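You operate a simulated robot arm through the tools that you are given. There is no shell and no other tool. Be economical: measure what you need, move in short steps, check, and stop when the job is done.

Carry out the task below with a simulated two-armed robot. There is one attempt and no reset: what you move stays moved.

TASK
On the spares rack, fold the grey cloth in half.

Only the result counts: the job must be done as asked and must still hold three seconds after the hand-in. Knocking over, shifting, dropping, spilling or breaking anything else fails it. Flat cloth is picked up by pressing the open fingertips on it (5 to 10 N) and closing them slowly along it; thin cloth reads only 2 to 8 mm in the jaws.

THE ROBOT
Two 7-joint arms with two-finger parallel grippers on one trunk, on a base that drives. Base frame: it is fixed to the floor where the robot stands at the start and does not move with it; the origin is under the middle of the robot, x ahead of it, y to its left, z up. Units: mm, degrees, N and s.
The left shoulder is at the start at [67, 164, 1070], the right one opposite. Places, roughly: spares rack [500, -200, 800]. Payload 3.43 kg a hand.
Tool frame (each hand has its own): the origin (TCP) lies between the finger pads and is the grasp point; the fingertips stand 34 mm ahead of it; z points along the fingers, y is the line along which they close. Largest opening 128 mm; finger width 24, thickness 12; the body of the gripper, 48 by 130 mm, starts 96 mm behind the TCP.
Orientation is told as [roll, pitch, yaw] about the base's x, y, z axes, in that order, counted from this pose: with the fingers straight down and closing along the base's y, the tool's x points along the base's -x, its y along +y and its z along -z.

THE INTERFACE
- The arms move only by the tool move_arm. It takes "left_motion", "right_motion" or both (then of equal length, played together; a hand with none holds still); each is a list of rows, each a list of 6 numbers: the shift along the tool's x, y, z in mm, then the turn, a rotation vector about the tool's x, y, z in degrees. In form: [[x, y, z, wx, wy, wz], ...]. A call has 1 to 20 rows; each row is the pose to reach, as a shift and turn from the pose commanded when the call began, along the tool's axes at that moment. "left_hand" and "right_hand" are, for a hand that has rows, the opening, from 0 (shut) to 1 (fully open), set as the call begins (left out, the last holds). Rows are played at 5 a second. More than 50 mm and 8.6 degrees between two rows, or a gripper value outside its range, and nothing of the call is played. A pose out of reach is approached as far as the arm can. The call stops where the force on the tool passes 40 N (or 10 N more than at its start, if that is more) or the arm is blocked; 0.2 s more then pass. The fingers move at their own pace (about 153 mm/s each) and stop on an object; they squeeze with about 42 N. The grip force told is the motor's: it shows also when the fingers shut on nothing. Time passes only in rows, and 0.2 s behind the last, so rows that repeat a pose let the fingers close. The reply holds the time, the measured pose of the TCP, the force on the tool along the base axes, the opening and the grip force, in the units named above and with some noise, with the torque about the TCP (base axes, N m) and any sound that the robot's microphone picked up, and new pictures: "show" is both (left out), scene, wrist or none (wrist: the cameras of the hands that moved).
- Cameras (640 x 400 px; columns grow to the right, rows downward): "scene" is now at [128.7, -53.7, 1291.6]; the picture's right is [-0.47, -0.88, -0.00], its down [-0.60, 0.32, -0.73] and it looks along [0.65, -0.34, -0.68] (base axes); focal length 266 px, centre (320, 200). "left" rides on the left gripper at [76, 11, -160] in its tool frame; the picture's right is [-0.15, 0.99, 0.00], its down [-0.88, -0.13, -0.46] and it looks along [-0.45, -0.07, 0.89] (tool axes); focal length 234 px, centre (320, 200). "right" rides on the right gripper at [76, -11, -160] in its tool frame; the picture's right is [0.15, 0.99, 0.00], its down [-0.88, 0.13, -0.46] and it looks along [-0.45, 0.07, 0.89] (tool axes); focal length 234 px, centre (320, 200). There is no depth. A picture from a camera that has moved, and an enlarged one, comes with that camera's place and axes in the base frame and with its lens. The place of the scene camera against the robot may be out by one fixed shift of up to 25 mm in any direction.
- raise_lower(by): slides the trunk up (or, below 0, down) by that many mm; the arms and the scene camera ride with it, the base frame stays. It gives what a move gives, with no picture.
- base_move(legs): drives the robot by 1 to 6 legs, each [ahead, left, turn to the left] in mm, mm and degrees, along the robot's own axes; the way and the turn of a leg run together, so that a leg with both is an arc; at most 1500 mm and 180 degrees a leg. The arms and the cameras ride along, it lands a little off, and it stops where it bumps. It gives what a move gives, and a new picture of the scene camera.
- aim_head(pan, tilt): turns the head with the scene camera to pan (to the left, within 86 degrees either way) and tilt (down, from -29 to 69), counted from straight ahead of the robot. It gives what a move gives, and a new picture of the scene camera.
- close_up(camera, box): a new picture of the part [left, top, right, bottom] of that camera's present view, enlarged. No time passes.
- finish_job(): hands the job in; it is judged then, once.

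Go step by step. Nothing tells you exact positions but the pictures and the camera data: compare them with the known pose of the tool, close in by small moves and look again before you grip or let go. The budget is 120 turns and 260 pictures, counting those below and the enlarged ones. Unless the task says otherwise, let go and move clear before handing in.

The tools are called by a JSON object that holds its "api" and its "payload". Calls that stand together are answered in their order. move_arm: Moves the arms, as the interface text tells. Its arguments: {"type":"object","properties":{"left_motion":{"type":"array"},"left_hand":{"type":"number"},"right_motion":{"type":"array"},"right_hand":{"type":"number"},"show":{"type":"string","enum":["both","scene","wrist","none"]}},"required":[]} The other tools are called the same way: raise_lower (by) slides the trunk up or down; base_move (legs) drives the base; aim_head (pan, tilt) turns the head that bears the scene camera; close_up (camera, box) takes an enlarged picture of a part of a camera's view; finish_job () hands the job in.

At the start:

```text
time_s: 0.0
left_position: [437.3, 40.5, 979.5]
left_ee_rot: [-0.1, -0.2, 0.0]
left_ft_force: [-0.9, 0.4, -0.4]
left_torque: [0.03, 0.04, 0.0]
left_gripper_width: 128.2
left_grasp_force: 0.1
right_position: [344.3, -389.4, 1012.1]
right_ee_rot: [-0.1, -0.3, 0.0]
right_ft_force: [-0.5, 0.3, -0.2]
right_torque: [0.0, 0.01, 0.04]
right_gripper_width: 127.8
right_grasp_force: 0.1
trunk travel left (down, up): [-550.0, 390.0]
robot x, y, heading: [-0.6, -1.5, -0.3]
head pan, tilt: [-28.0, 43.0]
```

scene: 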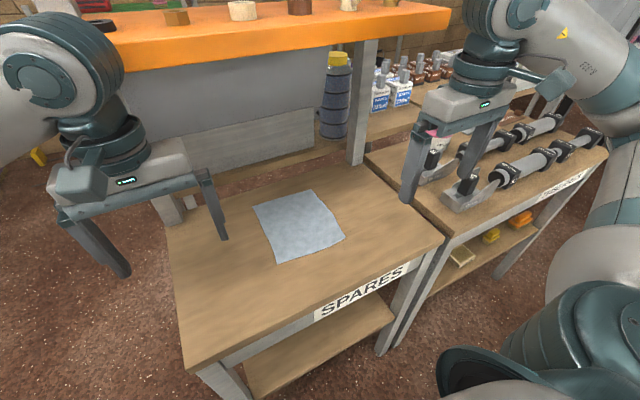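
right: 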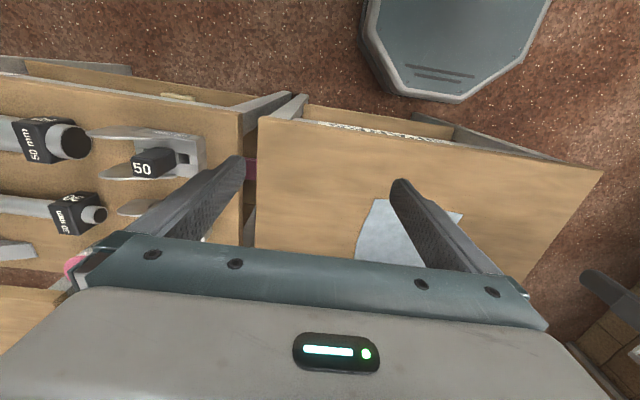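
left: 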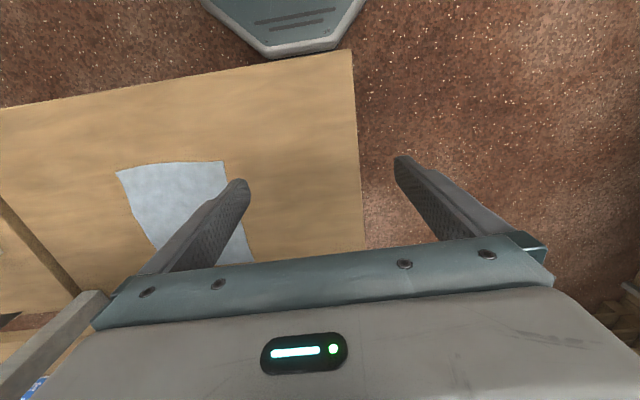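

I take the cloth to be about 170–200 mm square, with its near edge at x≈450 and spanning y≈-300 to -120. I'll bring both hands above its near corners, turned so the fingers close along x and the cameras sit outward.

{"api": "move_arm", "payload": {"right_motion": [[-8, 8, 5, 0, 0, -7.5], [-17, 16, 10, 0, 0, -15], [-25, 25, 15, 0, 0, -22.5], [-33, 33, 20, 0, 0, -30], [-42, 41, 25, 0, 0, -37.5], [-50, 49, 30, 0, 0, -45], [-58, 57, 35, 0, 0, -52.5], [-67, 66, 40, 0, 0, -60], [-75, 74, 45, 0, 0, -67.5], [-83, 82, 50, 0, 0, -75], [-92, 90, 55, 0, 0, -82.5], [-100, 94, 62, 0, 0, -90], [-100, 94, 62, 0, 0, -90]], "left_motion": [[0, -12, 2, 0, 0, 7.5], [-1, -25, 5, 0, 0, 15], [-2, -38, 7, 0, 0, 22.5], [-3, -51, 10, 0, 0, 30], [-3, -64, 12, 0, 0, 37.5], [-4, -77, 15, 0, 0, 45], [-5, -90, 17, 0, 0, 52.5], [-5, -103, 20, 0, 0, 60], [-6, -116, 22, 0, 0, 67.5], [-7, -130, 25, 0, 0, 75], [-8, -145, 27, 0, 0, 82.5], [-8, -160, 30, 0, 0, 90], [-8, -160, 30, 0, 0, 90]]}}

```text
time_s: 2.8
left_position: [443.7, -121.1, 950.0]
left_ee_rot: [0.2, -0.2, -90.2]
left_ft_force: [-0.1, 0.3, -0.1]
left_torque: [-0.02, 0.0, 0.01]
left_gripper_width: 128.0
left_grasp_force: 0.1
right_position: [375.2, -226.0, 956.8]
right_ee_rot: [-0.4, 0.2, 89.9]
right_ft_force: [0.6, -0.1, 0.5]
right_torque: [-0.01, -0.01, 0.02]
right_gripper_width: 128.1
right_grasp_force: 0.0
right hand out of reach, approached as far as the arm can: row 9, 10, 11, 12, 13
trunk travel left (down, up): [-550.0, 390.0]
robot x, y, heading: [0.5, 0.0, -0.0]
head pan, tilt: [-28.0, 43.0]
camera scene: at [128.0, -52.7, 1292.0], right [-0.47, -0.88, 0.0], down [-0.6, 0.32, -0.73], along [0.65, -0.35, -0.68], focal length 266 px, centre (320, 200)
camera right: at [385.1, -301.3, 1116.3], right [-0.99, -0.14, 0.0], down [-0.13, 0.88, 0.45], along [-0.06, 0.45, -0.89], focal length 234 px, centre (320, 200)
camera left: at [455.1, -43.2, 1110.6], right [0.99, -0.15, 0.0], down [-0.14, -0.88, 0.46], along [-0.06, -0.45, -0.89], focal length 234 px, centre (320, 200)
```

scene: 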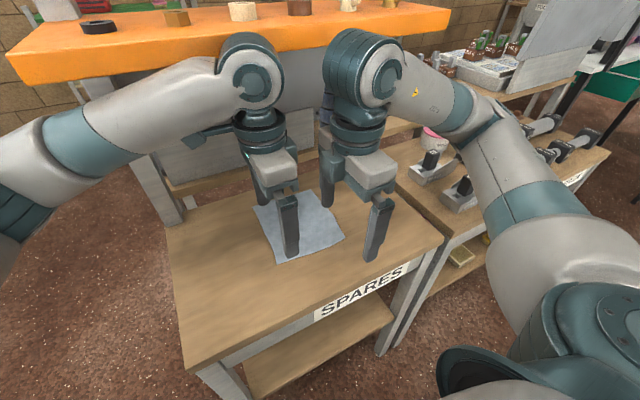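
right: 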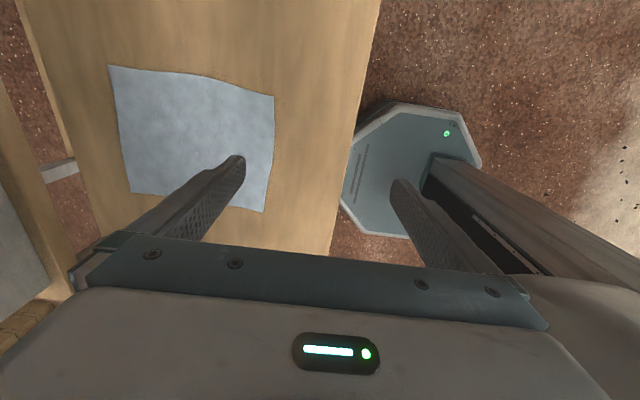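
left: 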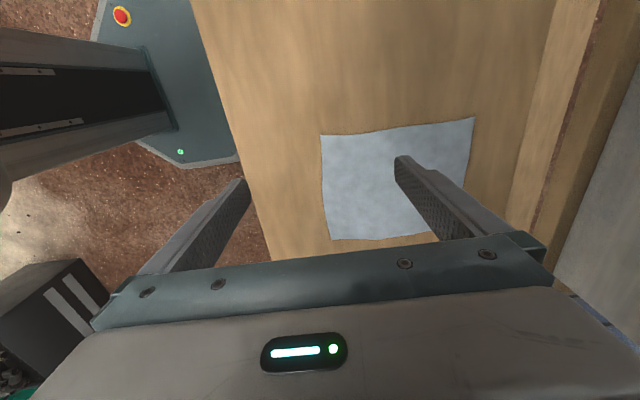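

Both wrist cameras agree on a tabletop at z≈800, with cloth corners NL(449,-107), NR(441,-276), FL(644,-114) and FR(636,-282). The right wrist can't hold yaw 90 there, so I'll turn it back to about 60.

{"api": "move_arm", "payload": {"right_motion": [[-9, -2, 0, 0, 0, 7.5], [-18, -3, 0, 0, 0, 15], [-27, -5, 0, 0, 0, 22.5], [-37, -6, 0, 0, 0, 30], [-37, -6, 0, 0, 0, 30]]}}

```text
time_s: 4.0
left_position: [443.3, -121.0, 950.9]
left_ee_rot: [0.3, -0.1, -90.0]
left_ft_force: [4.2, 15.6, 1.7]
left_torque: [-2.0, 0.76, -0.74]
left_gripper_width: 128.0
left_grasp_force: 0.1
right_position: [380.1, -190.4, 955.8]
right_ee_rot: [-0.2, 0.0, 59.9]
right_ft_force: [-5.4, -15.9, -2.0]
right_torque: [1.8, -0.61, 0.11]
right_gripper_width: 128.0
right_grasp_force: 0.0
trunk travel left (down, up): [-550.0, 390.0]
robot x, y, heading: [-2.6, 1.1, -0.4]
head pan, tilt: [-28.0, 43.0]
camera scene: at [127.5, -54.4, 1291.7], right [-0.47, -0.88, 0.0], down [-0.6, 0.32, -0.73], along [0.65, -0.34, -0.68], focal length 266 px, centre (320, 200)
camera right: at [351.8, -261.3, 1115.1], right [-0.93, 0.37, 0.0], down [0.33, 0.83, 0.46], along [0.17, 0.42, -0.89], focal length 234 px, centre (320, 200)
```

scene: 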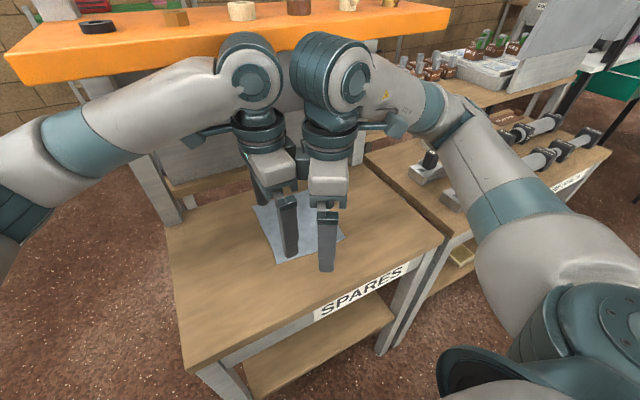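
right: 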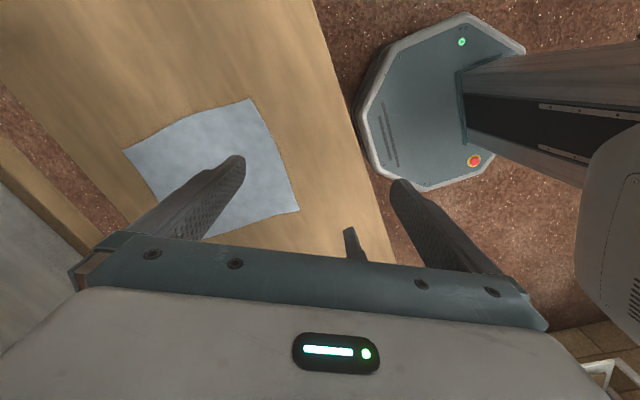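

The hands brushed each other because the start pose was the clamped one, so I'll move the right hand clear to the right and then ahead.

{"api": "move_arm", "payload": {"right_motion": [[26, -15, 0, 0, 0, 0], [52, -30, 0, 0, 0, 0], [78, -45, 0, 0, 0, 0], [61, -75, 0, 0, 0, 0], [43, -106, 0, 0, 0, 0], [43, -106, 0, 0, 0, 0]]}}

```text
time_s: 5.4
left_position: [445.2, -119.0, 950.0]
left_ee_rot: [0.2, 0.0, -90.0]
left_ft_force: [-0.2, -0.3, -0.4]
left_torque: [0.02, 0.0, -0.02]
left_gripper_width: 128.0
left_grasp_force: 0.0
right_position: [452.9, -281.7, 955.2]
right_ee_rot: [-0.2, 0.0, 60.0]
right_ft_force: [-0.5, 0.4, -0.3]
right_torque: [0.02, 0.0, 0.02]
right_gripper_width: 128.2
right_grasp_force: 0.1
trunk travel left (down, up): [-550.0, 390.0]
robot x, y, heading: [0.6, 2.3, 0.1]
head pan, tilt: [-28.0, 43.0]
camera scene: at [128.7, -54.3, 1291.5], right [-0.47, -0.88, 0.0], down [-0.6, 0.32, -0.73], along [0.65, -0.34, -0.68], focal length 266 px, centre (320, 200)
camera right: at [424.1, -352.3, 1114.1], right [-0.93, 0.37, 0.0], down [0.33, 0.83, 0.46], along [0.17, 0.42, -0.89], focal length 234 px, centre (320, 200)
```

scene: 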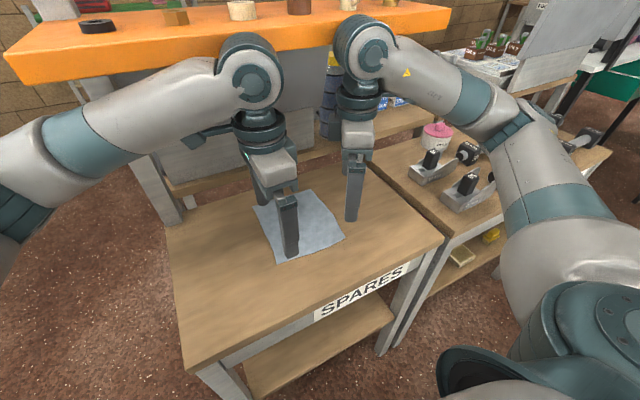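
right: 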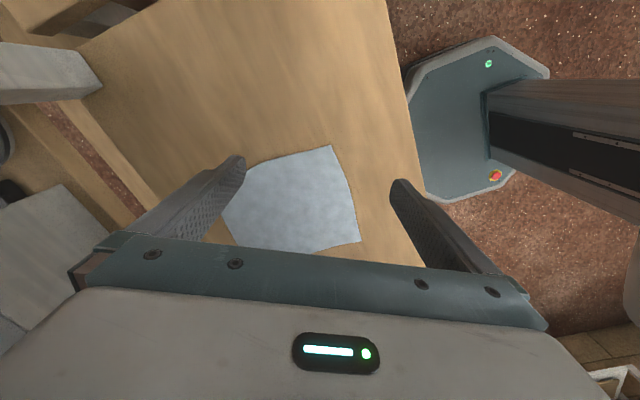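

The right hand is clear at yaw 60. I'll narrow the fingers to about 20 mm and lower both to just above the cloth near their corners.

{"api": "move_arm", "payload": {"right_motion": [[-12, 1, 25, 0, 0, 0], [-24, 2, 50, 0, 0, 0], [-24, 2, 75, 0, 0, 0], [-24, 2, 100, 0, 0, 0], [-24, 2, 107, 0, 0, 0], [-24, 2, 107, 0, 0, 0]], "left_motion": [[-1, 10, 25, 0, 0, 0], [-3, 21, 50, 0, 0, 0], [-3, 21, 75, 0, 0, 0], [-3, 21, 95, 0, 0, 0], [-3, 21, 102, 0, 0, 0], [-3, 21, 102, 0, 0, 0]], "right_hand": 0.16, "left_hand": 0.16}}

```text
time_s: 6.8
left_position: [469.0, -124.1, 845.6]
left_ee_rot: [0.1, 0.0, -89.9]
left_ft_force: [0.1, 0.1, 0.1]
left_torque: [0.0, -0.03, -0.02]
left_gripper_width: 20.7
left_grasp_force: 0.0
right_position: [464.5, -259.1, 845.9]
right_ee_rot: [-0.1, 0.1, 60.0]
right_ft_force: [0.2, 0.1, 1.0]
right_torque: [0.01, 0.02, 0.01]
right_gripper_width: 20.4
right_grasp_force: 0.1
trunk travel left (down, up): [-550.0, 390.0]
robot x, y, heading: [1.1, -0.2, 0.0]
head pan, tilt: [-28.0, 43.0]
camera scene: at [132.1, -55.1, 1291.2], right [-0.47, -0.88, 0.0], down [-0.6, 0.32, -0.73], along [0.65, -0.34, -0.68], focal length 266 px, centre (320, 200)
camera right: at [436.8, -330.7, 1005.3], right [-0.93, 0.37, 0.0], down [0.33, 0.83, 0.46], along [0.17, 0.42, -0.89], focal length 234 px, centre (320, 200)
camera left: at [480.1, -46.8, 1005.9], right [0.99, -0.15, 0.0], down [-0.13, -0.88, 0.46], along [-0.07, -0.45, -0.89], focal length 234 px, centre (320, 200)
```

scene: 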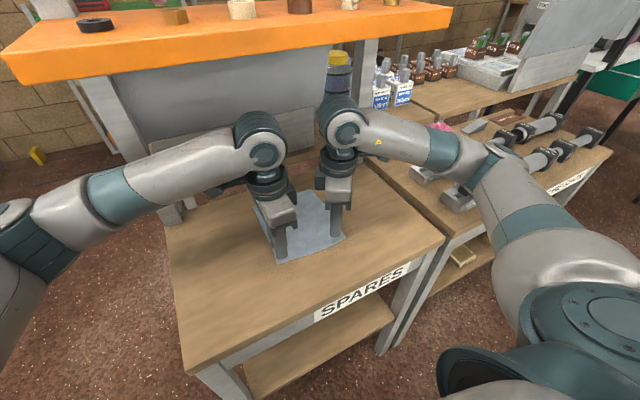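
right: 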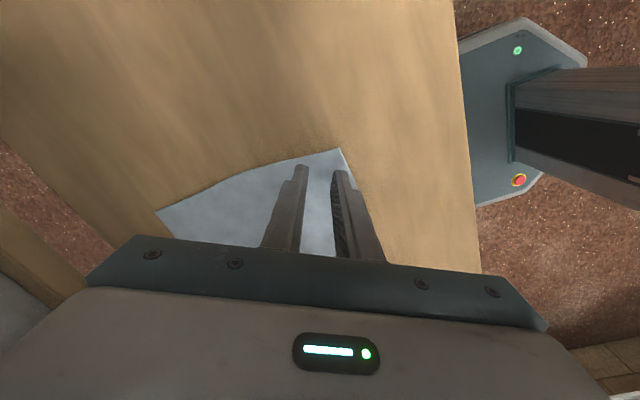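
left: 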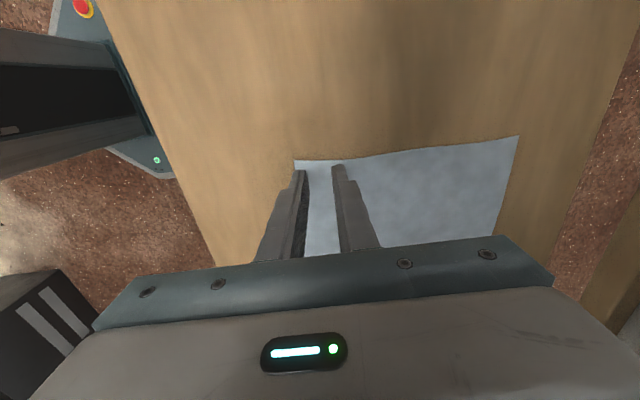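

The fingers sit just inside the near edge at both corners. I'll lower onto the cloth in small steps until I feel contact.

{"api": "move_arm", "payload": {"right_motion": [[0, 0, 5, 0, 0, 0], [0, 0, 9, 0, 0, 0], [0, 0, 11, 0, 0, 0], [0, 0, 12, 0, 0, 0], [0, 0, 12, 0, 0, 0]], "left_motion": [[0, 0, 5, 0, 0, 0], [0, 0, 9, 0, 0, 0], [0, 0, 11, 0, 0, 0], [0, 0, 12, 0, 0, 0], [0, 0, 12, 0, 0, 0]], "show": "none"}}

{"api": "close_up", "payload": {"camera": "left", "box": [240, 130, 400, 230]}}

{"api": "close_up", "payload": {"camera": "right", "box": [240, 130, 400, 230]}}

```text
time_s: 8.0
left_position: [467.9, -123.7, 835.3]
left_ee_rot: [0.1, -0.1, -89.8]
left_ft_force: [0.5, 0.3, 10.0]
left_torque: [0.03, -0.02, 0.04]
left_gripper_width: 20.2
left_grasp_force: 0.0
right_position: [463.6, -260.4, 836.7]
right_ee_rot: [-0.1, 0.0, 60.0]
right_ft_force: [0.5, 0.6, 2.7]
right_torque: [0.01, -0.04, 0.0]
right_gripper_width: 20.5
right_grasp_force: 0.1
trunk travel left (down, up): [-550.0, 390.0]
robot x, y, heading: [3.1, 0.3, 0.2]
head pan, tilt: [-28.0, 43.0]
```

```text
4.00 times, centred on (320, 180) of left
camera zoom: at [479.7, -47.0, 995.2], right [0.99, -0.15, 0.0], down [-0.13, -0.88, 0.46], along [-0.06, -0.45, -0.89], focal length 937 px, centre (320, 280)
```

zoom: 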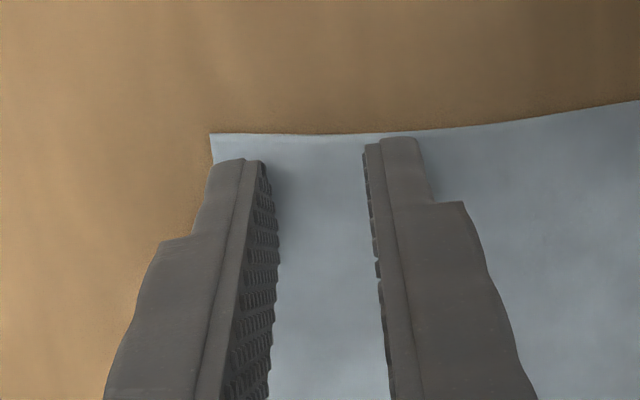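

```text
4.00 times, centred on (320, 180) of right
camera zoom: at [436.5, -330.3, 994.8], right [-0.93, 0.37, 0.0], down [0.33, 0.83, 0.46], along [0.17, 0.42, -0.89], focal length 937 px, centre (320, 280)
```

zoom: 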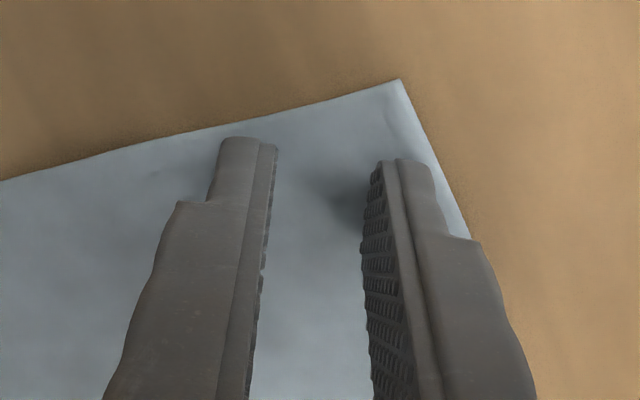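

Left presses at 10 N and right at 2.7 N, both well placed. I'll press the right a little more and start closing in steps.

{"api": "move_arm", "payload": {"right_motion": [[0, 0, 1, 0, 0, 0], [0, 0, 1, 0, 0, 0]], "show": "none"}}

{"api": "move_arm", "payload": {"right_motion": [[0, 0, 0, 0, 0, 0], [0, 0, 0, 0, 0, 0]], "left_motion": [[0, 0, 0, 0, 0, 0], [0, 0, 0, 0, 0, 0]], "right_hand": 0.12, "left_hand": 0.12, "show": "none"}}

```text
time_s: 8.6
left_position: [468.6, -125.0, 834.8]
left_ee_rot: [0.1, -0.1, -89.9]
left_ft_force: [3.4, -0.3, 10.2]
left_torque: [-0.04, -0.04, 0.02]
left_gripper_width: 20.0
left_grasp_force: 0.1
right_position: [463.8, -258.5, 835.8]
right_ee_rot: [-0.2, -0.1, 60.1]
right_ft_force: [2.3, -0.5, 12.2]
right_torque: [-0.05, 0.04, 0.02]
right_gripper_width: 20.4
right_grasp_force: 0.1
trunk travel left (down, up): [-550.0, 390.0]
robot x, y, heading: [-2.7, -0.9, 0.0]
head pan, tilt: [-28.0, 43.0]
```

```text
time_s: 9.2
left_position: [468.1, -124.4, 835.6]
left_ee_rot: [0.2, -0.1, -90.0]
left_ft_force: [-0.2, -2.9, 9.0]
left_torque: [-0.1, 0.03, 0.02]
left_gripper_width: 14.2
left_grasp_force: 0.0
right_position: [463.6, -259.8, 835.5]
right_ee_rot: [-0.1, -0.1, 60.0]
right_ft_force: [0.9, 1.6, 16.3]
right_torque: [0.01, 0.04, -0.02]
right_gripper_width: 13.8
right_grasp_force: 0.0
trunk travel left (down, up): [-550.0, 390.0]
robot x, y, heading: [-2.2, -1.4, 0.0]
head pan, tilt: [-28.0, 43.0]
```

Right presses at 16 N, a bit hard, so I'll ease it 0.6 mm and keep closing.

{"api": "move_arm", "payload": {"right_motion": [[0, 0, -0.6, 0, 0, 0], [0, 0, -0.6, 0, 0, 0]], "left_motion": [[0, 0, 0, 0, 0, 0], [0, 0, 0, 0, 0, 0]], "right_hand": 0.08, "left_hand": 0.08, "show": "none"}}

{"api": "move_arm", "payload": {"right_motion": [[0, 0, 0, 0, 0, 0], [0, 0, 0, 0, 0, 0]], "left_motion": [[0, 0, 0, 0, 0, 0], [0, 0, 0, 0, 0, 0]], "right_hand": 0.04, "left_hand": 0.04, "show": "none"}}

{"api": "move_arm", "payload": {"right_motion": [[0, 0, 0, 0, 0, 0], [0, 0, 0, 0, 0, 0]], "left_motion": [[0, 0, 0, 0, 0, 0], [0, 0, 0, 0, 0, 0]], "right_hand": 0.0, "left_hand": 0.0, "show": "wrist"}}

```text
time_s: 9.8
left_position: [468.4, -123.5, 836.0]
left_ee_rot: [0.1, 0.0, -90.0]
left_ft_force: [-0.2, -2.2, 10.5]
left_torque: [-0.05, 0.03, 0.03]
left_gripper_width: 9.2
left_grasp_force: 0.1
right_position: [463.4, -260.1, 835.1]
right_ee_rot: [-0.1, -0.1, 60.0]
right_ft_force: [-0.8, 1.7, 11.0]
right_torque: [0.05, 0.04, -0.05]
right_gripper_width: 8.9
right_grasp_force: 0.1
trunk travel left (down, up): [-550.0, 390.0]
robot x, y, heading: [-2.0, 0.2, -0.1]
head pan, tilt: [-28.0, 43.0]
```

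```text
time_s: 10.4
left_position: [468.1, -124.3, 834.9]
left_ee_rot: [0.1, -0.1, -90.0]
left_ft_force: [-0.6, -0.8, 11.0]
left_torque: [-0.03, -0.04, 0.04]
left_gripper_width: 3.2
left_grasp_force: 0.1
right_position: [464.4, -259.3, 835.8]
right_ee_rot: [-0.2, 0.0, 60.0]
right_ft_force: [-0.9, 2.3, 8.9]
right_torque: [0.05, 0.07, -0.02]
right_gripper_width: 4.9
right_grasp_force: 0.1
trunk travel left (down, up): [-550.0, 390.0]
robot x, y, heading: [-0.7, 1.3, -0.1]
head pan, tilt: [-28.0, 43.0]
```

```text
time_s: 11.0
left_position: [467.4, -124.5, 835.2]
left_ee_rot: [0.1, -0.1, -90.0]
left_ft_force: [-0.9, -0.9, 12.2]
left_torque: [-0.05, 0.03, -0.01]
left_gripper_width: 0.1
left_grasp_force: 33.0
right_position: [463.7, -261.2, 836.2]
right_ee_rot: [-0.2, 0.0, 60.0]
right_ft_force: [-0.3, 2.7, 8.1]
right_torque: [0.08, -0.03, -0.04]
right_gripper_width: 1.8
right_grasp_force: 36.5
trunk travel left (down, up): [-550.0, 390.0]
robot x, y, heading: [2.2, 0.0, 0.3]
head pan, tilt: [-28.0, 43.0]
camera right: at [435.9, -330.0, 994.7], right [-0.93, 0.37, 0.0], down [0.33, 0.83, 0.46], along [0.17, 0.42, -0.89], focal length 234 px, centre (320, 200)
camera left: at [478.8, -46.6, 995.2], right [0.99, -0.15, 0.0], down [-0.13, -0.88, 0.46], along [-0.07, -0.45, -0.89], focal length 234 px, centre (320, 200)
```

right: 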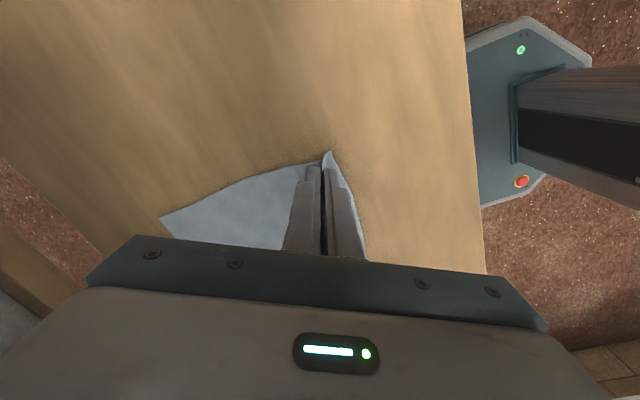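
left: 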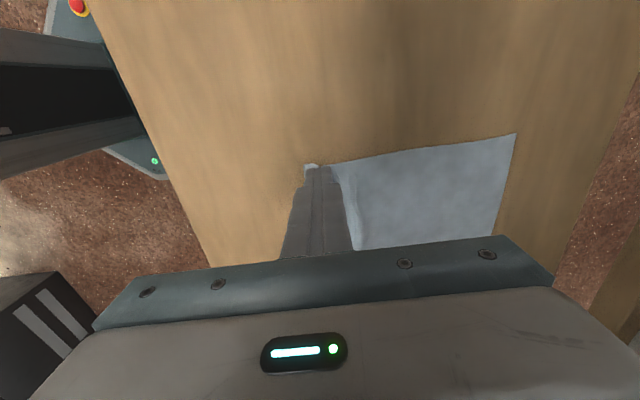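

Right reads 1.8 mm, and left reads 0.1 mm, which may be empty. A small lift should show which hand has the cloth.

{"api": "move_arm", "payload": {"right_motion": [[0, 0, -8, 0, 0, 0], [0, 0, -15, 0, 0, 0], [0, 0, -15, 0, 0, 0]], "left_motion": [[0, 0, -8, 0, 0, 0], [0, 0, -15, 0, 0, 0], [0, 0, -15, 0, 0, 0]], "show": "none"}}

{"api": "close_up", "payload": {"camera": "left", "box": [240, 130, 400, 230]}}

{"api": "close_up", "payload": {"camera": "right", "box": [240, 130, 400, 230]}}

```text
time_s: 11.8
left_position: [468.7, -124.2, 848.6]
left_ee_rot: [-0.1, 0.1, -90.1]
left_ft_force: [1.0, -0.1, -0.4]
left_torque: [0.0, 0.01, -0.01]
left_gripper_width: 0.1
left_grasp_force: 33.0
right_position: [465.4, -259.7, 849.6]
right_ee_rot: [0.0, 0.0, 60.0]
right_ft_force: [-0.2, 0.0, -0.2]
right_torque: [0.01, 0.02, 0.01]
right_gripper_width: 2.0
right_grasp_force: 36.2
trunk travel left (down, up): [-550.0, 390.0]
robot x, y, heading: [0.9, 1.1, 0.1]
head pan, tilt: [-28.0, 43.0]
```

```text
4.00 times, centred on (320, 180) of left
camera zoom: at [480.1, -47.3, 1008.8], right [0.99, -0.15, 0.0], down [-0.13, -0.88, 0.46], along [-0.07, -0.45, -0.89], focal length 937 px, centre (320, 280)
```

zoom: 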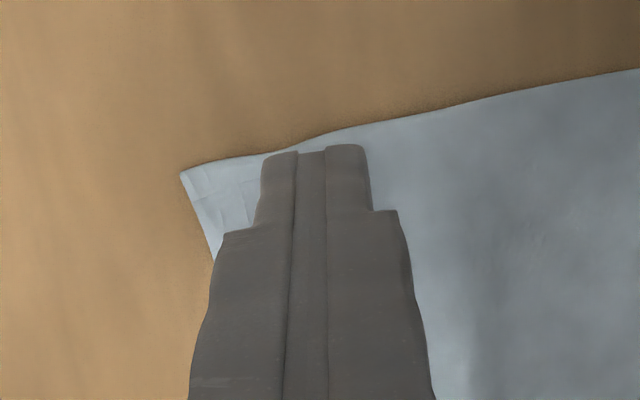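

```text
4.00 times, centred on (320, 180) of right
camera zoom: at [437.4, -330.7, 1008.5], right [-0.93, 0.37, 0.0], down [0.33, 0.83, 0.46], along [0.17, 0.42, -0.89], focal length 937 px, centre (320, 280)
```

zoom: 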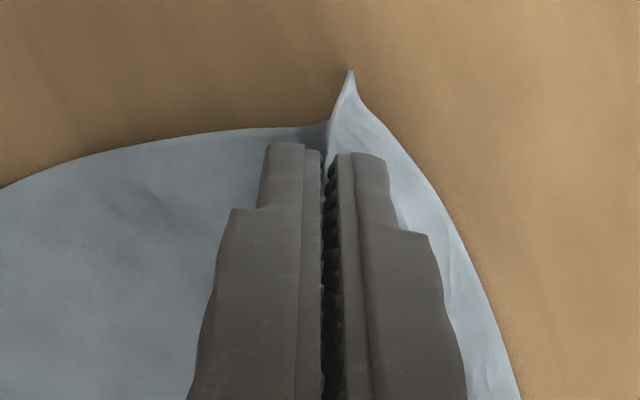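

The right hand holds its corner but the left slipped. I'll reopen the left, shift it 5 mm further onto the cloth and press again.

{"api": "move_arm", "payload": {"left_motion": [[0, 3, 0, 0, 0, 0], [-2, 5, 0, 0, 0, 0], [-2, 5, 10, 0, 0, 0], [-2, 5, 13, 0, 0, 0], [-2, 5, 15, 0, 0, 0], [-2, 5, 15, 0, 0, 0]], "left_hand": 0.2, "show": "none"}}

{"api": "close_up", "payload": {"camera": "left", "box": [240, 130, 400, 230]}}

```text
time_s: 13.2
left_position: [473.2, -126.1, 836.3]
left_ee_rot: [0.2, 0.0, -90.0]
left_ft_force: [0.8, 0.0, 9.0]
left_torque: [0.01, 0.0, -0.02]
left_gripper_width: 25.6
left_grasp_force: 0.0
right_position: [464.0, -260.3, 850.4]
right_ee_rot: [0.0, 0.0, 60.0]
right_ft_force: [-0.7, 0.6, 0.2]
right_torque: [-0.03, -0.01, -0.01]
right_gripper_width: 1.8
right_grasp_force: 36.7
trunk travel left (down, up): [-550.0, 390.0]
robot x, y, heading: [0.3, -1.2, -0.0]
head pan, tilt: [-28.0, 43.0]
```

```text
4.00 times, centred on (320, 180) of left
camera zoom: at [484.5, -49.2, 995.2], right [0.99, -0.15, 0.0], down [-0.13, -0.88, 0.46], along [-0.07, -0.45, -0.89], focal length 937 px, centre (320, 280)
```

zoom: 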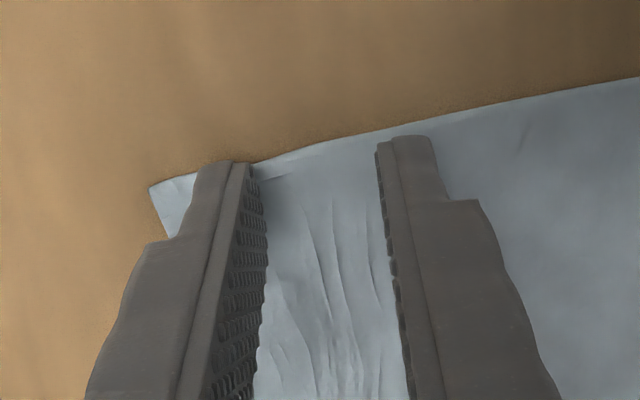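

Both left pads are now on the cloth at 9 N, so I'll close them slowly.

{"api": "move_arm", "payload": {"left_motion": [[0, 0, 0.3, 0, 0, 0], [0, 0, 0.3, 0, 0, 0]], "left_hand": 0.16, "show": "none"}}

{"api": "move_arm", "payload": {"left_motion": [[0, 0, 0, 0, 0, 0], [0, 0, 0, 0, 0, 0]], "left_hand": 0.12, "show": "none"}}

{"api": "move_arm", "payload": {"left_motion": [[0, 0, 0, 0, 0, 0], [0, 0, 0, 0, 0, 0]], "left_hand": 0.08, "show": "none"}}

{"api": "close_up", "payload": {"camera": "left", "box": [240, 130, 400, 230]}}

```text
time_s: 13.8
left_position: [473.4, -126.9, 835.4]
left_ee_rot: [0.1, -0.1, -90.0]
left_ft_force: [2.6, 0.1, 17.1]
left_torque: [0.05, 0.04, 0.03]
left_gripper_width: 18.8
left_grasp_force: 0.1
right_position: [464.6, -259.3, 850.3]
right_ee_rot: [0.0, 0.0, 60.0]
right_ft_force: [-0.4, -0.1, 0.2]
right_torque: [-0.01, 0.01, 0.0]
right_gripper_width: 1.8
right_grasp_force: 36.7
trunk travel left (down, up): [-550.0, 390.0]
robot x, y, heading: [0.4, 1.9, 0.0]
head pan, tilt: [-28.0, 43.0]
```

```text
time_s: 14.4
left_position: [472.7, -126.5, 835.5]
left_ee_rot: [0.0, -0.1, -90.1]
left_ft_force: [0.8, -0.5, 19.9]
left_torque: [0.01, 0.08, 0.0]
left_gripper_width: 12.6
left_grasp_force: 0.1
right_position: [463.8, -260.0, 850.2]
right_ee_rot: [-0.1, 0.0, 60.0]
right_ft_force: [-0.3, 0.0, -0.6]
right_torque: [0.02, -0.01, 0.0]
right_gripper_width: 1.7
right_grasp_force: 36.6
trunk travel left (down, up): [-550.0, 390.0]
robot x, y, heading: [0.1, 0.0, -0.1]
head pan, tilt: [-28.0, 43.0]
```

```text
time_s: 15.0
left_position: [471.5, -125.7, 836.0]
left_ee_rot: [0.1, -0.1, -90.0]
left_ft_force: [0.4, -0.3, 22.3]
left_torque: [-0.02, 0.08, 0.01]
left_gripper_width: 8.4
left_grasp_force: 0.1
right_position: [464.9, -260.6, 850.6]
right_ee_rot: [-0.1, 0.0, 60.0]
right_ft_force: [0.2, 0.4, -0.7]
right_torque: [-0.01, 0.06, 0.01]
right_gripper_width: 1.8
right_grasp_force: 36.3
trunk travel left (down, up): [-550.0, 390.0]
robot x, y, heading: [-1.0, -0.1, -0.1]
head pan, tilt: [-28.0, 43.0]
```

```text
4.00 times, centred on (320, 180) of left
camera zoom: at [483.6, -49.1, 995.1], right [0.99, -0.15, 0.0], down [-0.13, -0.88, 0.46], along [-0.06, -0.45, -0.89], focal length 937 px, centre (320, 280)
```

zoom: 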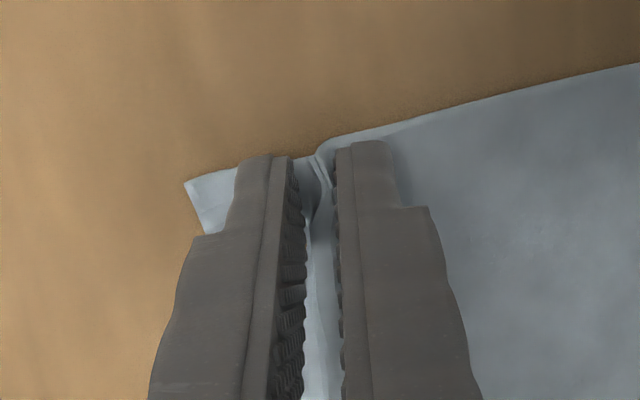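

A ridge of cloth is forming between the left pads. I'll ease the pressure a touch and finish closing.

{"api": "move_arm", "payload": {"left_motion": [[0, 0, -0.5, 0, 0, 0], [0, 0, -0.5, 0, 0, 0]], "left_hand": 0.05, "show": "none"}}

{"api": "move_arm", "payload": {"left_motion": [[0, 0, 0, 0, 0, 0], [0, 0, 0, 0, 0, 0], [0, 0, 0, 0, 0, 0]], "left_hand": 0.0, "show": "none"}}

{"api": "move_arm", "payload": {"left_motion": [[0, 0, -5, 0, 0, 0], [0, 0, -10, 0, 0, 0], [0, 0, -15, 0, 0, 0], [0, 0, -15, 0, 0, 0]], "show": "scene"}}

{"api": "close_up", "payload": {"camera": "left", "box": [240, 130, 400, 230]}}

```text
time_s: 15.6
left_position: [472.3, -124.6, 837.4]
left_ee_rot: [0.1, -0.1, -89.9]
left_ft_force: [0.5, -1.3, 18.4]
left_torque: [-0.04, 0.1, 0.02]
left_gripper_width: 7.4
left_grasp_force: 0.8
right_position: [462.4, -259.4, 850.2]
right_ee_rot: [-0.1, 0.0, 60.0]
right_ft_force: [-0.2, 0.5, 0.5]
right_torque: [-0.02, -0.03, 0.0]
right_gripper_width: 1.9
right_grasp_force: 36.5
trunk travel left (down, up): [-550.0, 390.0]
robot x, y, heading: [0.0, -0.2, -0.1]
head pan, tilt: [-28.0, 43.0]
```

```text
time_s: 16.4
left_position: [472.8, -126.5, 835.0]
left_ee_rot: [0.0, 0.0, -90.0]
left_ft_force: [-2.8, -0.3, 17.9]
left_torque: [0.02, 0.08, -0.01]
left_gripper_width: 1.9
left_grasp_force: 36.7
right_position: [463.7, -259.4, 850.3]
right_ee_rot: [-0.1, 0.0, 59.9]
right_ft_force: [0.2, -0.1, -0.9]
right_torque: [-0.01, 0.0, 0.0]
right_gripper_width: 1.8
right_grasp_force: 36.6
trunk travel left (down, up): [-550.0, 390.0]
robot x, y, heading: [-0.8, 1.6, 0.2]
head pan, tilt: [-28.0, 43.0]
```

```text
time_s: 17.4
left_position: [473.3, -126.6, 849.5]
left_ee_rot: [0.0, 0.0, -89.9]
left_ft_force: [-0.2, 0.2, 0.7]
left_torque: [-0.02, -0.01, 0.02]
left_gripper_width: 2.3
left_grasp_force: 36.9
right_position: [465.0, -258.8, 849.7]
right_ee_rot: [0.0, 0.0, 59.9]
right_ft_force: [-0.4, -0.1, 0.3]
right_torque: [-0.03, -0.01, 0.03]
right_gripper_width: 1.8
right_grasp_force: 36.7
trunk travel left (down, up): [-550.0, 390.0]
robot x, y, heading: [0.9, -1.1, -0.1]
head pan, tilt: [-28.0, 43.0]
camera scene: at [132.0, -55.1, 1291.2], right [-0.47, -0.88, 0.0], down [-0.6, 0.32, -0.73], along [0.65, -0.34, -0.68], focal length 266 px, centre (320, 200)
```

scene: 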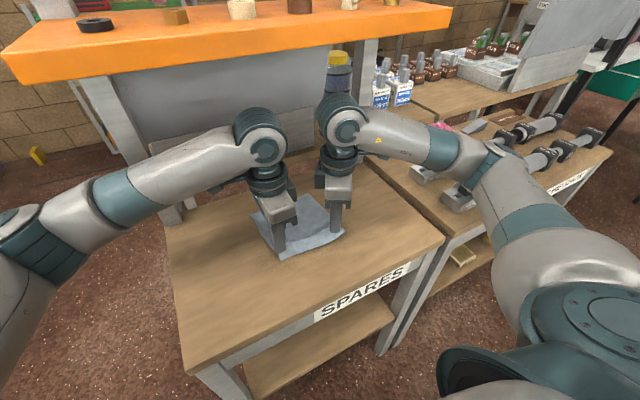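

```text
4.00 times, centred on (320, 180) of left
camera zoom: at [484.9, -49.0, 1009.2], right [0.99, -0.15, 0.0], down [-0.13, -0.88, 0.46], along [-0.07, -0.45, -0.89], focal length 937 px, centre (320, 280)
```

zoom: 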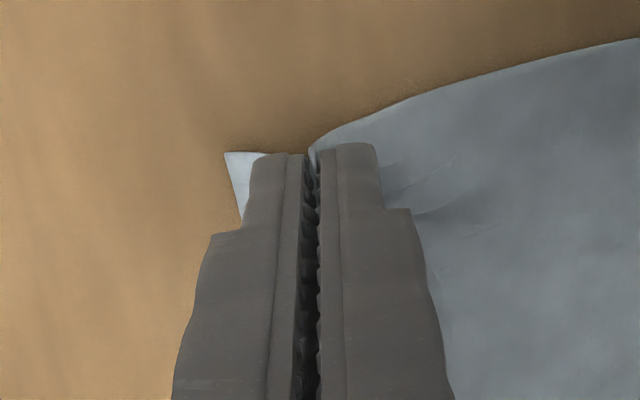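

Both hands now hold the near edge. Before carrying it over I'll check where the far corners lie.

{"api": "close_up", "payload": {"camera": "left", "box": [320, 90, 640, 290]}}

{"api": "close_up", "payload": {"camera": "right", "box": [80, 90, 400, 290]}}

{"api": "close_up", "payload": {"camera": "scene", "box": [220, 160, 380, 260]}}

```text
2.00 times, centred on (480, 190) of left
camera zoom: at [484.9, -49.0, 1009.2], right [0.99, -0.15, 0.0], down [-0.13, -0.88, 0.46], along [-0.07, -0.45, -0.89], focal length 468 px, centre (0, 220)
```

zoom: 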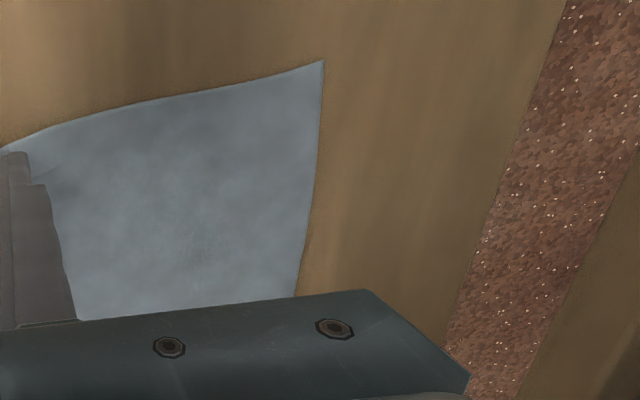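

```text
2.00 times, centred on (240, 190) of right
camera zoom: at [437.1, -330.5, 1008.7], right [-0.93, 0.37, 0.0], down [0.33, 0.83, 0.46], along [0.17, 0.42, -0.89], focal length 468 px, centre (480, 220)
```

zoom: 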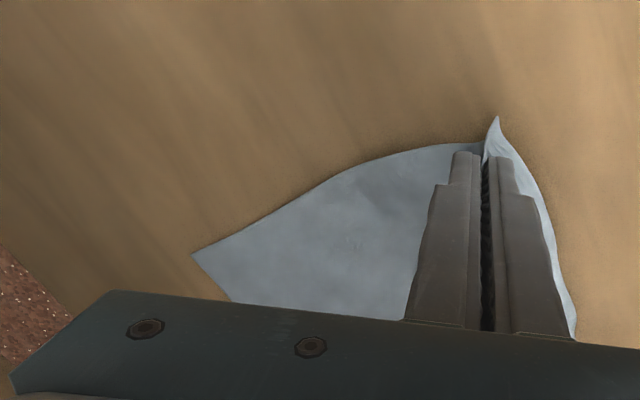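

```text
4.00 times, centred on (300, 210) of scene
camera zoom: at [132.0, -55.1, 1291.2], right [-0.47, -0.88, 0.0], down [-0.6, 0.32, -0.73], along [0.65, -0.34, -0.68], focal length 1064 px, centre (400, 160)
```

zoom: 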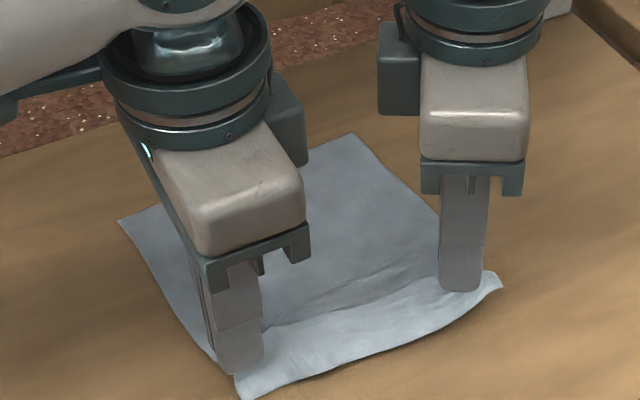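

The far edge now runs from about (616,-100) to (624,-268). The right pinch runs diagonally through its corner, which is good. The left leaves a flap that would fold back, so I'll put it down and regrip diagonally at yaw -60.

{"api": "move_arm", "payload": {"left_motion": [[0, 0, 7, 0, 0, 0], [0, 0, 13, 0, 0, 0], [0, 0, 13, 0, 0, 0]], "show": "none"}}

{"api": "move_arm", "payload": {"left_motion": [[0, 0, 0, 0, 0, 0], [0, 0, -5, 0, 0, 0], [0, 0, -15, 0, 0, 0], [0, 0, -25, 0, 0, 0], [0, 0, -25, 0, 0, -8], [0, 0, -25, 0, 0, -16], [0, 0, -25, 0, 0, -24], [0, 0, -25, 0, 0, -30], [0, 0, -25, 0, 0, -30]], "left_hand": 0.2, "show": "wrist"}}

{"api": "close_up", "payload": {"camera": "left", "box": [240, 130, 400, 230]}}

```text
time_s: 18.2
left_position: [473.6, -125.4, 836.7]
left_ee_rot: [0.0, 0.0, -90.0]
left_ft_force: [0.8, -0.4, 1.0]
left_torque: [0.02, 0.0, 0.02]
left_gripper_width: 2.2
left_grasp_force: 36.7
right_position: [464.7, -260.2, 849.8]
right_ee_rot: [0.0, 0.0, 60.0]
right_ft_force: [-1.1, 0.4, -0.1]
right_torque: [0.0, -0.02, 0.0]
right_gripper_width: 1.8
right_grasp_force: 36.6
trunk travel left (down, up): [-550.0, 390.0]
robot x, y, heading: [-0.9, 1.3, -0.2]
head pan, tilt: [-28.0, 43.0]
```

```text
time_s: 20.2
left_position: [473.3, -126.8, 861.9]
left_ee_rot: [0.0, 0.0, -59.9]
left_ft_force: [-0.2, -0.4, 0.0]
left_torque: [-0.01, -0.04, -0.01]
left_gripper_width: 25.6
left_grasp_force: 0.0
right_position: [465.5, -259.9, 849.6]
right_ee_rot: [0.0, 0.1, 60.1]
right_ft_force: [0.4, 0.4, -0.3]
right_torque: [0.02, -0.03, -0.02]
right_gripper_width: 1.9
right_grasp_force: 36.7
trunk travel left (down, up): [-550.0, 390.0]
robot x, y, heading: [-2.9, 0.4, 0.2]
head pan, tilt: [-28.0, 43.0]
camera left: at [445.5, -53.9, 1021.7], right [0.93, 0.37, 0.0], down [0.33, -0.83, 0.46], along [0.17, -0.42, -0.89], focal length 234 px, centre (320, 200)
```

left: 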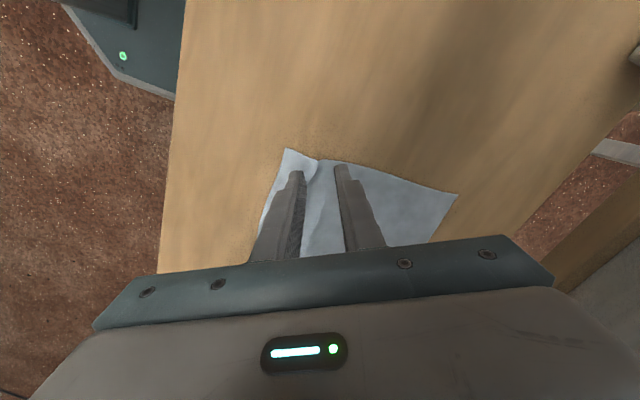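

```text
4.00 times, centred on (320, 180) of left
camera zoom: at [445.5, -53.9, 1021.7], right [0.93, 0.37, 0.0], down [0.33, -0.83, 0.46], along [0.17, -0.42, -0.89], focal length 937 px, centre (320, 280)
```

zoom: 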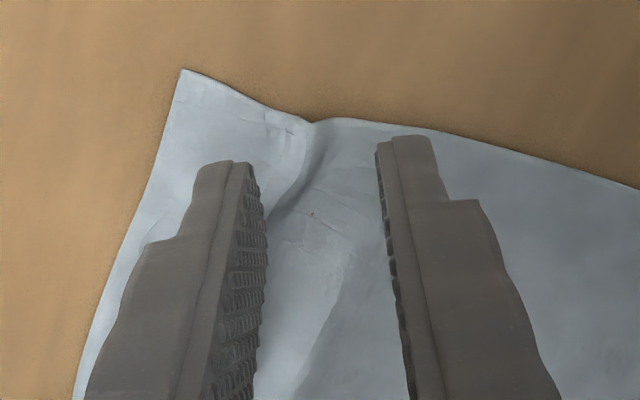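

The left corner is at about (436,-118). I'll shift the left to centre about (459,-134), with a gap of about 20 mm, and come down close.

{"api": "move_arm", "payload": {"left_motion": [[1, -8, 0, 0, 0, 0], [1, -16, 0, 0, 0, 0], [1, -16, 12, 0, 0, 0], [1, -16, 20, 0, 0, 0], [1, -16, 24, 0, 0, 0], [1, -16, 26, 0, 0, 0], [1, -16, 26, 0, 0, 0]], "left_hand": 0.17, "show": "none"}}

{"api": "close_up", "payload": {"camera": "left", "box": [240, 130, 400, 230]}}

```text
time_s: 21.8
left_position: [457.9, -132.9, 836.9]
left_ee_rot: [0.0, 0.1, -60.0]
left_ft_force: [0.2, -1.2, 2.3]
left_torque: [0.01, 0.0, 0.02]
left_gripper_width: 21.6
left_grasp_force: 0.1
right_position: [465.3, -259.2, 848.9]
right_ee_rot: [-0.1, 0.0, 60.0]
right_ft_force: [0.4, -0.2, 0.2]
right_torque: [-0.01, -0.02, 0.01]
right_gripper_width: 2.0
right_grasp_force: 36.3
trunk travel left (down, up): [-550.0, 390.0]
robot x, y, heading: [-1.2, -1.0, -0.2]
head pan, tilt: [-28.0, 43.0]
```

```text
4.00 times, centred on (320, 180) of left
camera zoom: at [430.6, -61.0, 995.5], right [0.93, 0.37, 0.0], down [0.33, -0.83, 0.46], along [0.17, -0.42, -0.89], focal length 937 px, centre (320, 280)
```

zoom: 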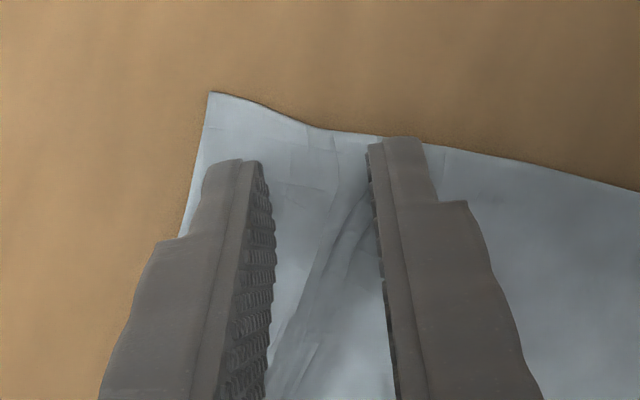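

The corner is still a bit left of the slit, so I'll shift 6 mm that way and press.

{"api": "move_arm", "payload": {"left_motion": [[0, 0, -5, 0, 0, 0], [0, -6, -5, 0, 0, 0], [0, -6, -1, 0, 0, 0], [0, -6, 0.5, 0, 0, 0], [0, -6, 0.5, 0, 0, 0]], "show": "none"}}

{"api": "close_up", "payload": {"camera": "left", "box": [240, 130, 400, 230]}}

```text
time_s: 23.0
left_position: [453.1, -136.5, 835.3]
left_ee_rot: [0.0, 0.0, -60.1]
left_ft_force: [0.8, 0.7, 4.3]
left_torque: [-0.02, 0.02, 0.04]
left_gripper_width: 21.9
left_grasp_force: 0.0
right_position: [465.8, -259.6, 851.0]
right_ee_rot: [0.0, 0.0, 59.9]
right_ft_force: [-0.7, -0.3, 0.2]
right_torque: [-0.01, 0.0, 0.0]
right_gripper_width: 1.7
right_grasp_force: 36.2
trunk travel left (down, up): [-550.0, 390.0]
robot x, y, heading: [-1.7, 1.2, 0.1]
head pan, tilt: [-28.0, 43.0]
```

```text
4.00 times, centred on (320, 180) of left
camera zoom: at [425.7, -63.7, 995.3], right [0.93, 0.37, 0.0], down [0.33, -0.83, 0.46], along [0.17, -0.42, -0.89], focal length 937 px, centre (320, 280)
```

zoom: 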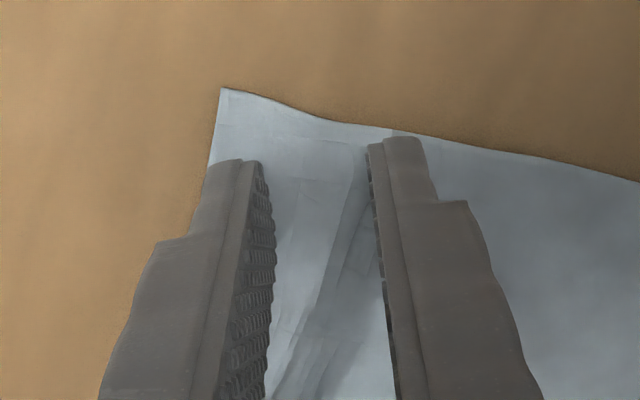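

The placement looks good, so I'll press slightly more and close slowly.

{"api": "move_arm", "payload": {"left_motion": [[0, 0, 0.6, 0, 0, 0], [0, 0, 0.6, 0, 0, 0]], "left_hand": 0.14, "show": "none"}}

{"api": "move_arm", "payload": {"left_motion": [[0, 0, 0, 0, 0, 0], [0, 0, 0, 0, 0, 0]], "left_hand": 0.1, "show": "none"}}

{"api": "move_arm", "payload": {"left_motion": [[0, 0, 0, 0, 0, 0], [0, 0, 0, 0, 0, 0]], "left_hand": 0.06, "show": "none"}}

{"api": "close_up", "payload": {"camera": "left", "box": [240, 130, 400, 230]}}

```text
time_s: 23.6
left_position: [454.2, -136.0, 835.2]
left_ee_rot: [0.0, -0.1, -59.9]
left_ft_force: [1.8, 0.6, 11.3]
left_torque: [0.02, -0.01, 0.0]
left_gripper_width: 17.1
left_grasp_force: 0.0
right_position: [463.6, -258.9, 849.5]
right_ee_rot: [0.1, 0.0, 60.0]
right_ft_force: [0.4, -0.3, 0.0]
right_torque: [0.0, 0.02, -0.01]
right_gripper_width: 1.9
right_grasp_force: 36.9
trunk travel left (down, up): [-550.0, 390.0]
robot x, y, heading: [1.0, 0.1, -0.1]
head pan, tilt: [-28.0, 43.0]
```

```text
time_s: 24.2
left_position: [453.6, -136.3, 836.1]
left_ee_rot: [0.0, -0.1, -59.9]
left_ft_force: [1.0, -0.7, 15.3]
left_torque: [0.05, 0.03, 0.0]
left_gripper_width: 11.1
left_grasp_force: 0.0
right_position: [463.8, -260.5, 849.3]
right_ee_rot: [0.1, 0.1, 59.9]
right_ft_force: [-0.7, -0.1, 0.0]
right_torque: [0.01, -0.05, -0.03]
right_gripper_width: 1.7
right_grasp_force: 36.9
trunk travel left (down, up): [-550.0, 390.0]
robot x, y, heading: [2.4, -1.6, 0.0]
head pan, tilt: [-28.0, 43.0]
```

```text
time_s: 24.8
left_position: [453.2, -135.9, 835.6]
left_ee_rot: [0.0, -0.1, -60.0]
left_ft_force: [0.2, -0.3, 18.3]
left_torque: [0.0, 0.06, -0.02]
left_gripper_width: 5.1
left_grasp_force: 0.0
right_position: [464.2, -259.1, 850.2]
right_ee_rot: [-0.1, -0.1, 59.9]
right_ft_force: [-0.5, 0.7, 0.1]
right_torque: [0.0, 0.0, -0.01]
right_gripper_width: 1.8
right_grasp_force: 37.0
trunk travel left (down, up): [-550.0, 390.0]
robot x, y, heading: [0.3, 3.1, 0.2]
head pan, tilt: [-28.0, 43.0]
```

```text
4.00 times, centred on (320, 180) of left
camera zoom: at [424.9, -63.9, 995.1], right [0.93, 0.37, 0.0], down [0.33, -0.83, 0.46], along [0.17, -0.42, -0.89], focal length 937 px, centre (320, 280)
```

zoom: 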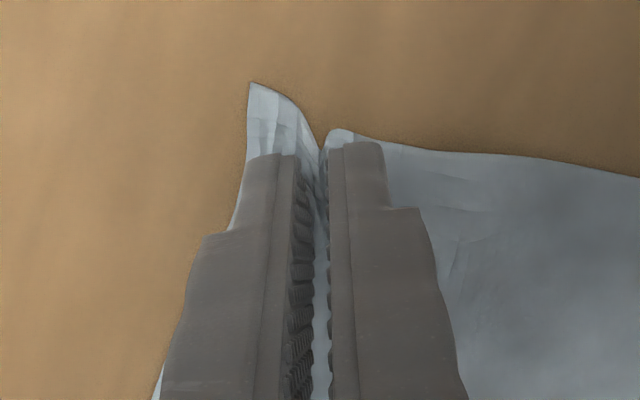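

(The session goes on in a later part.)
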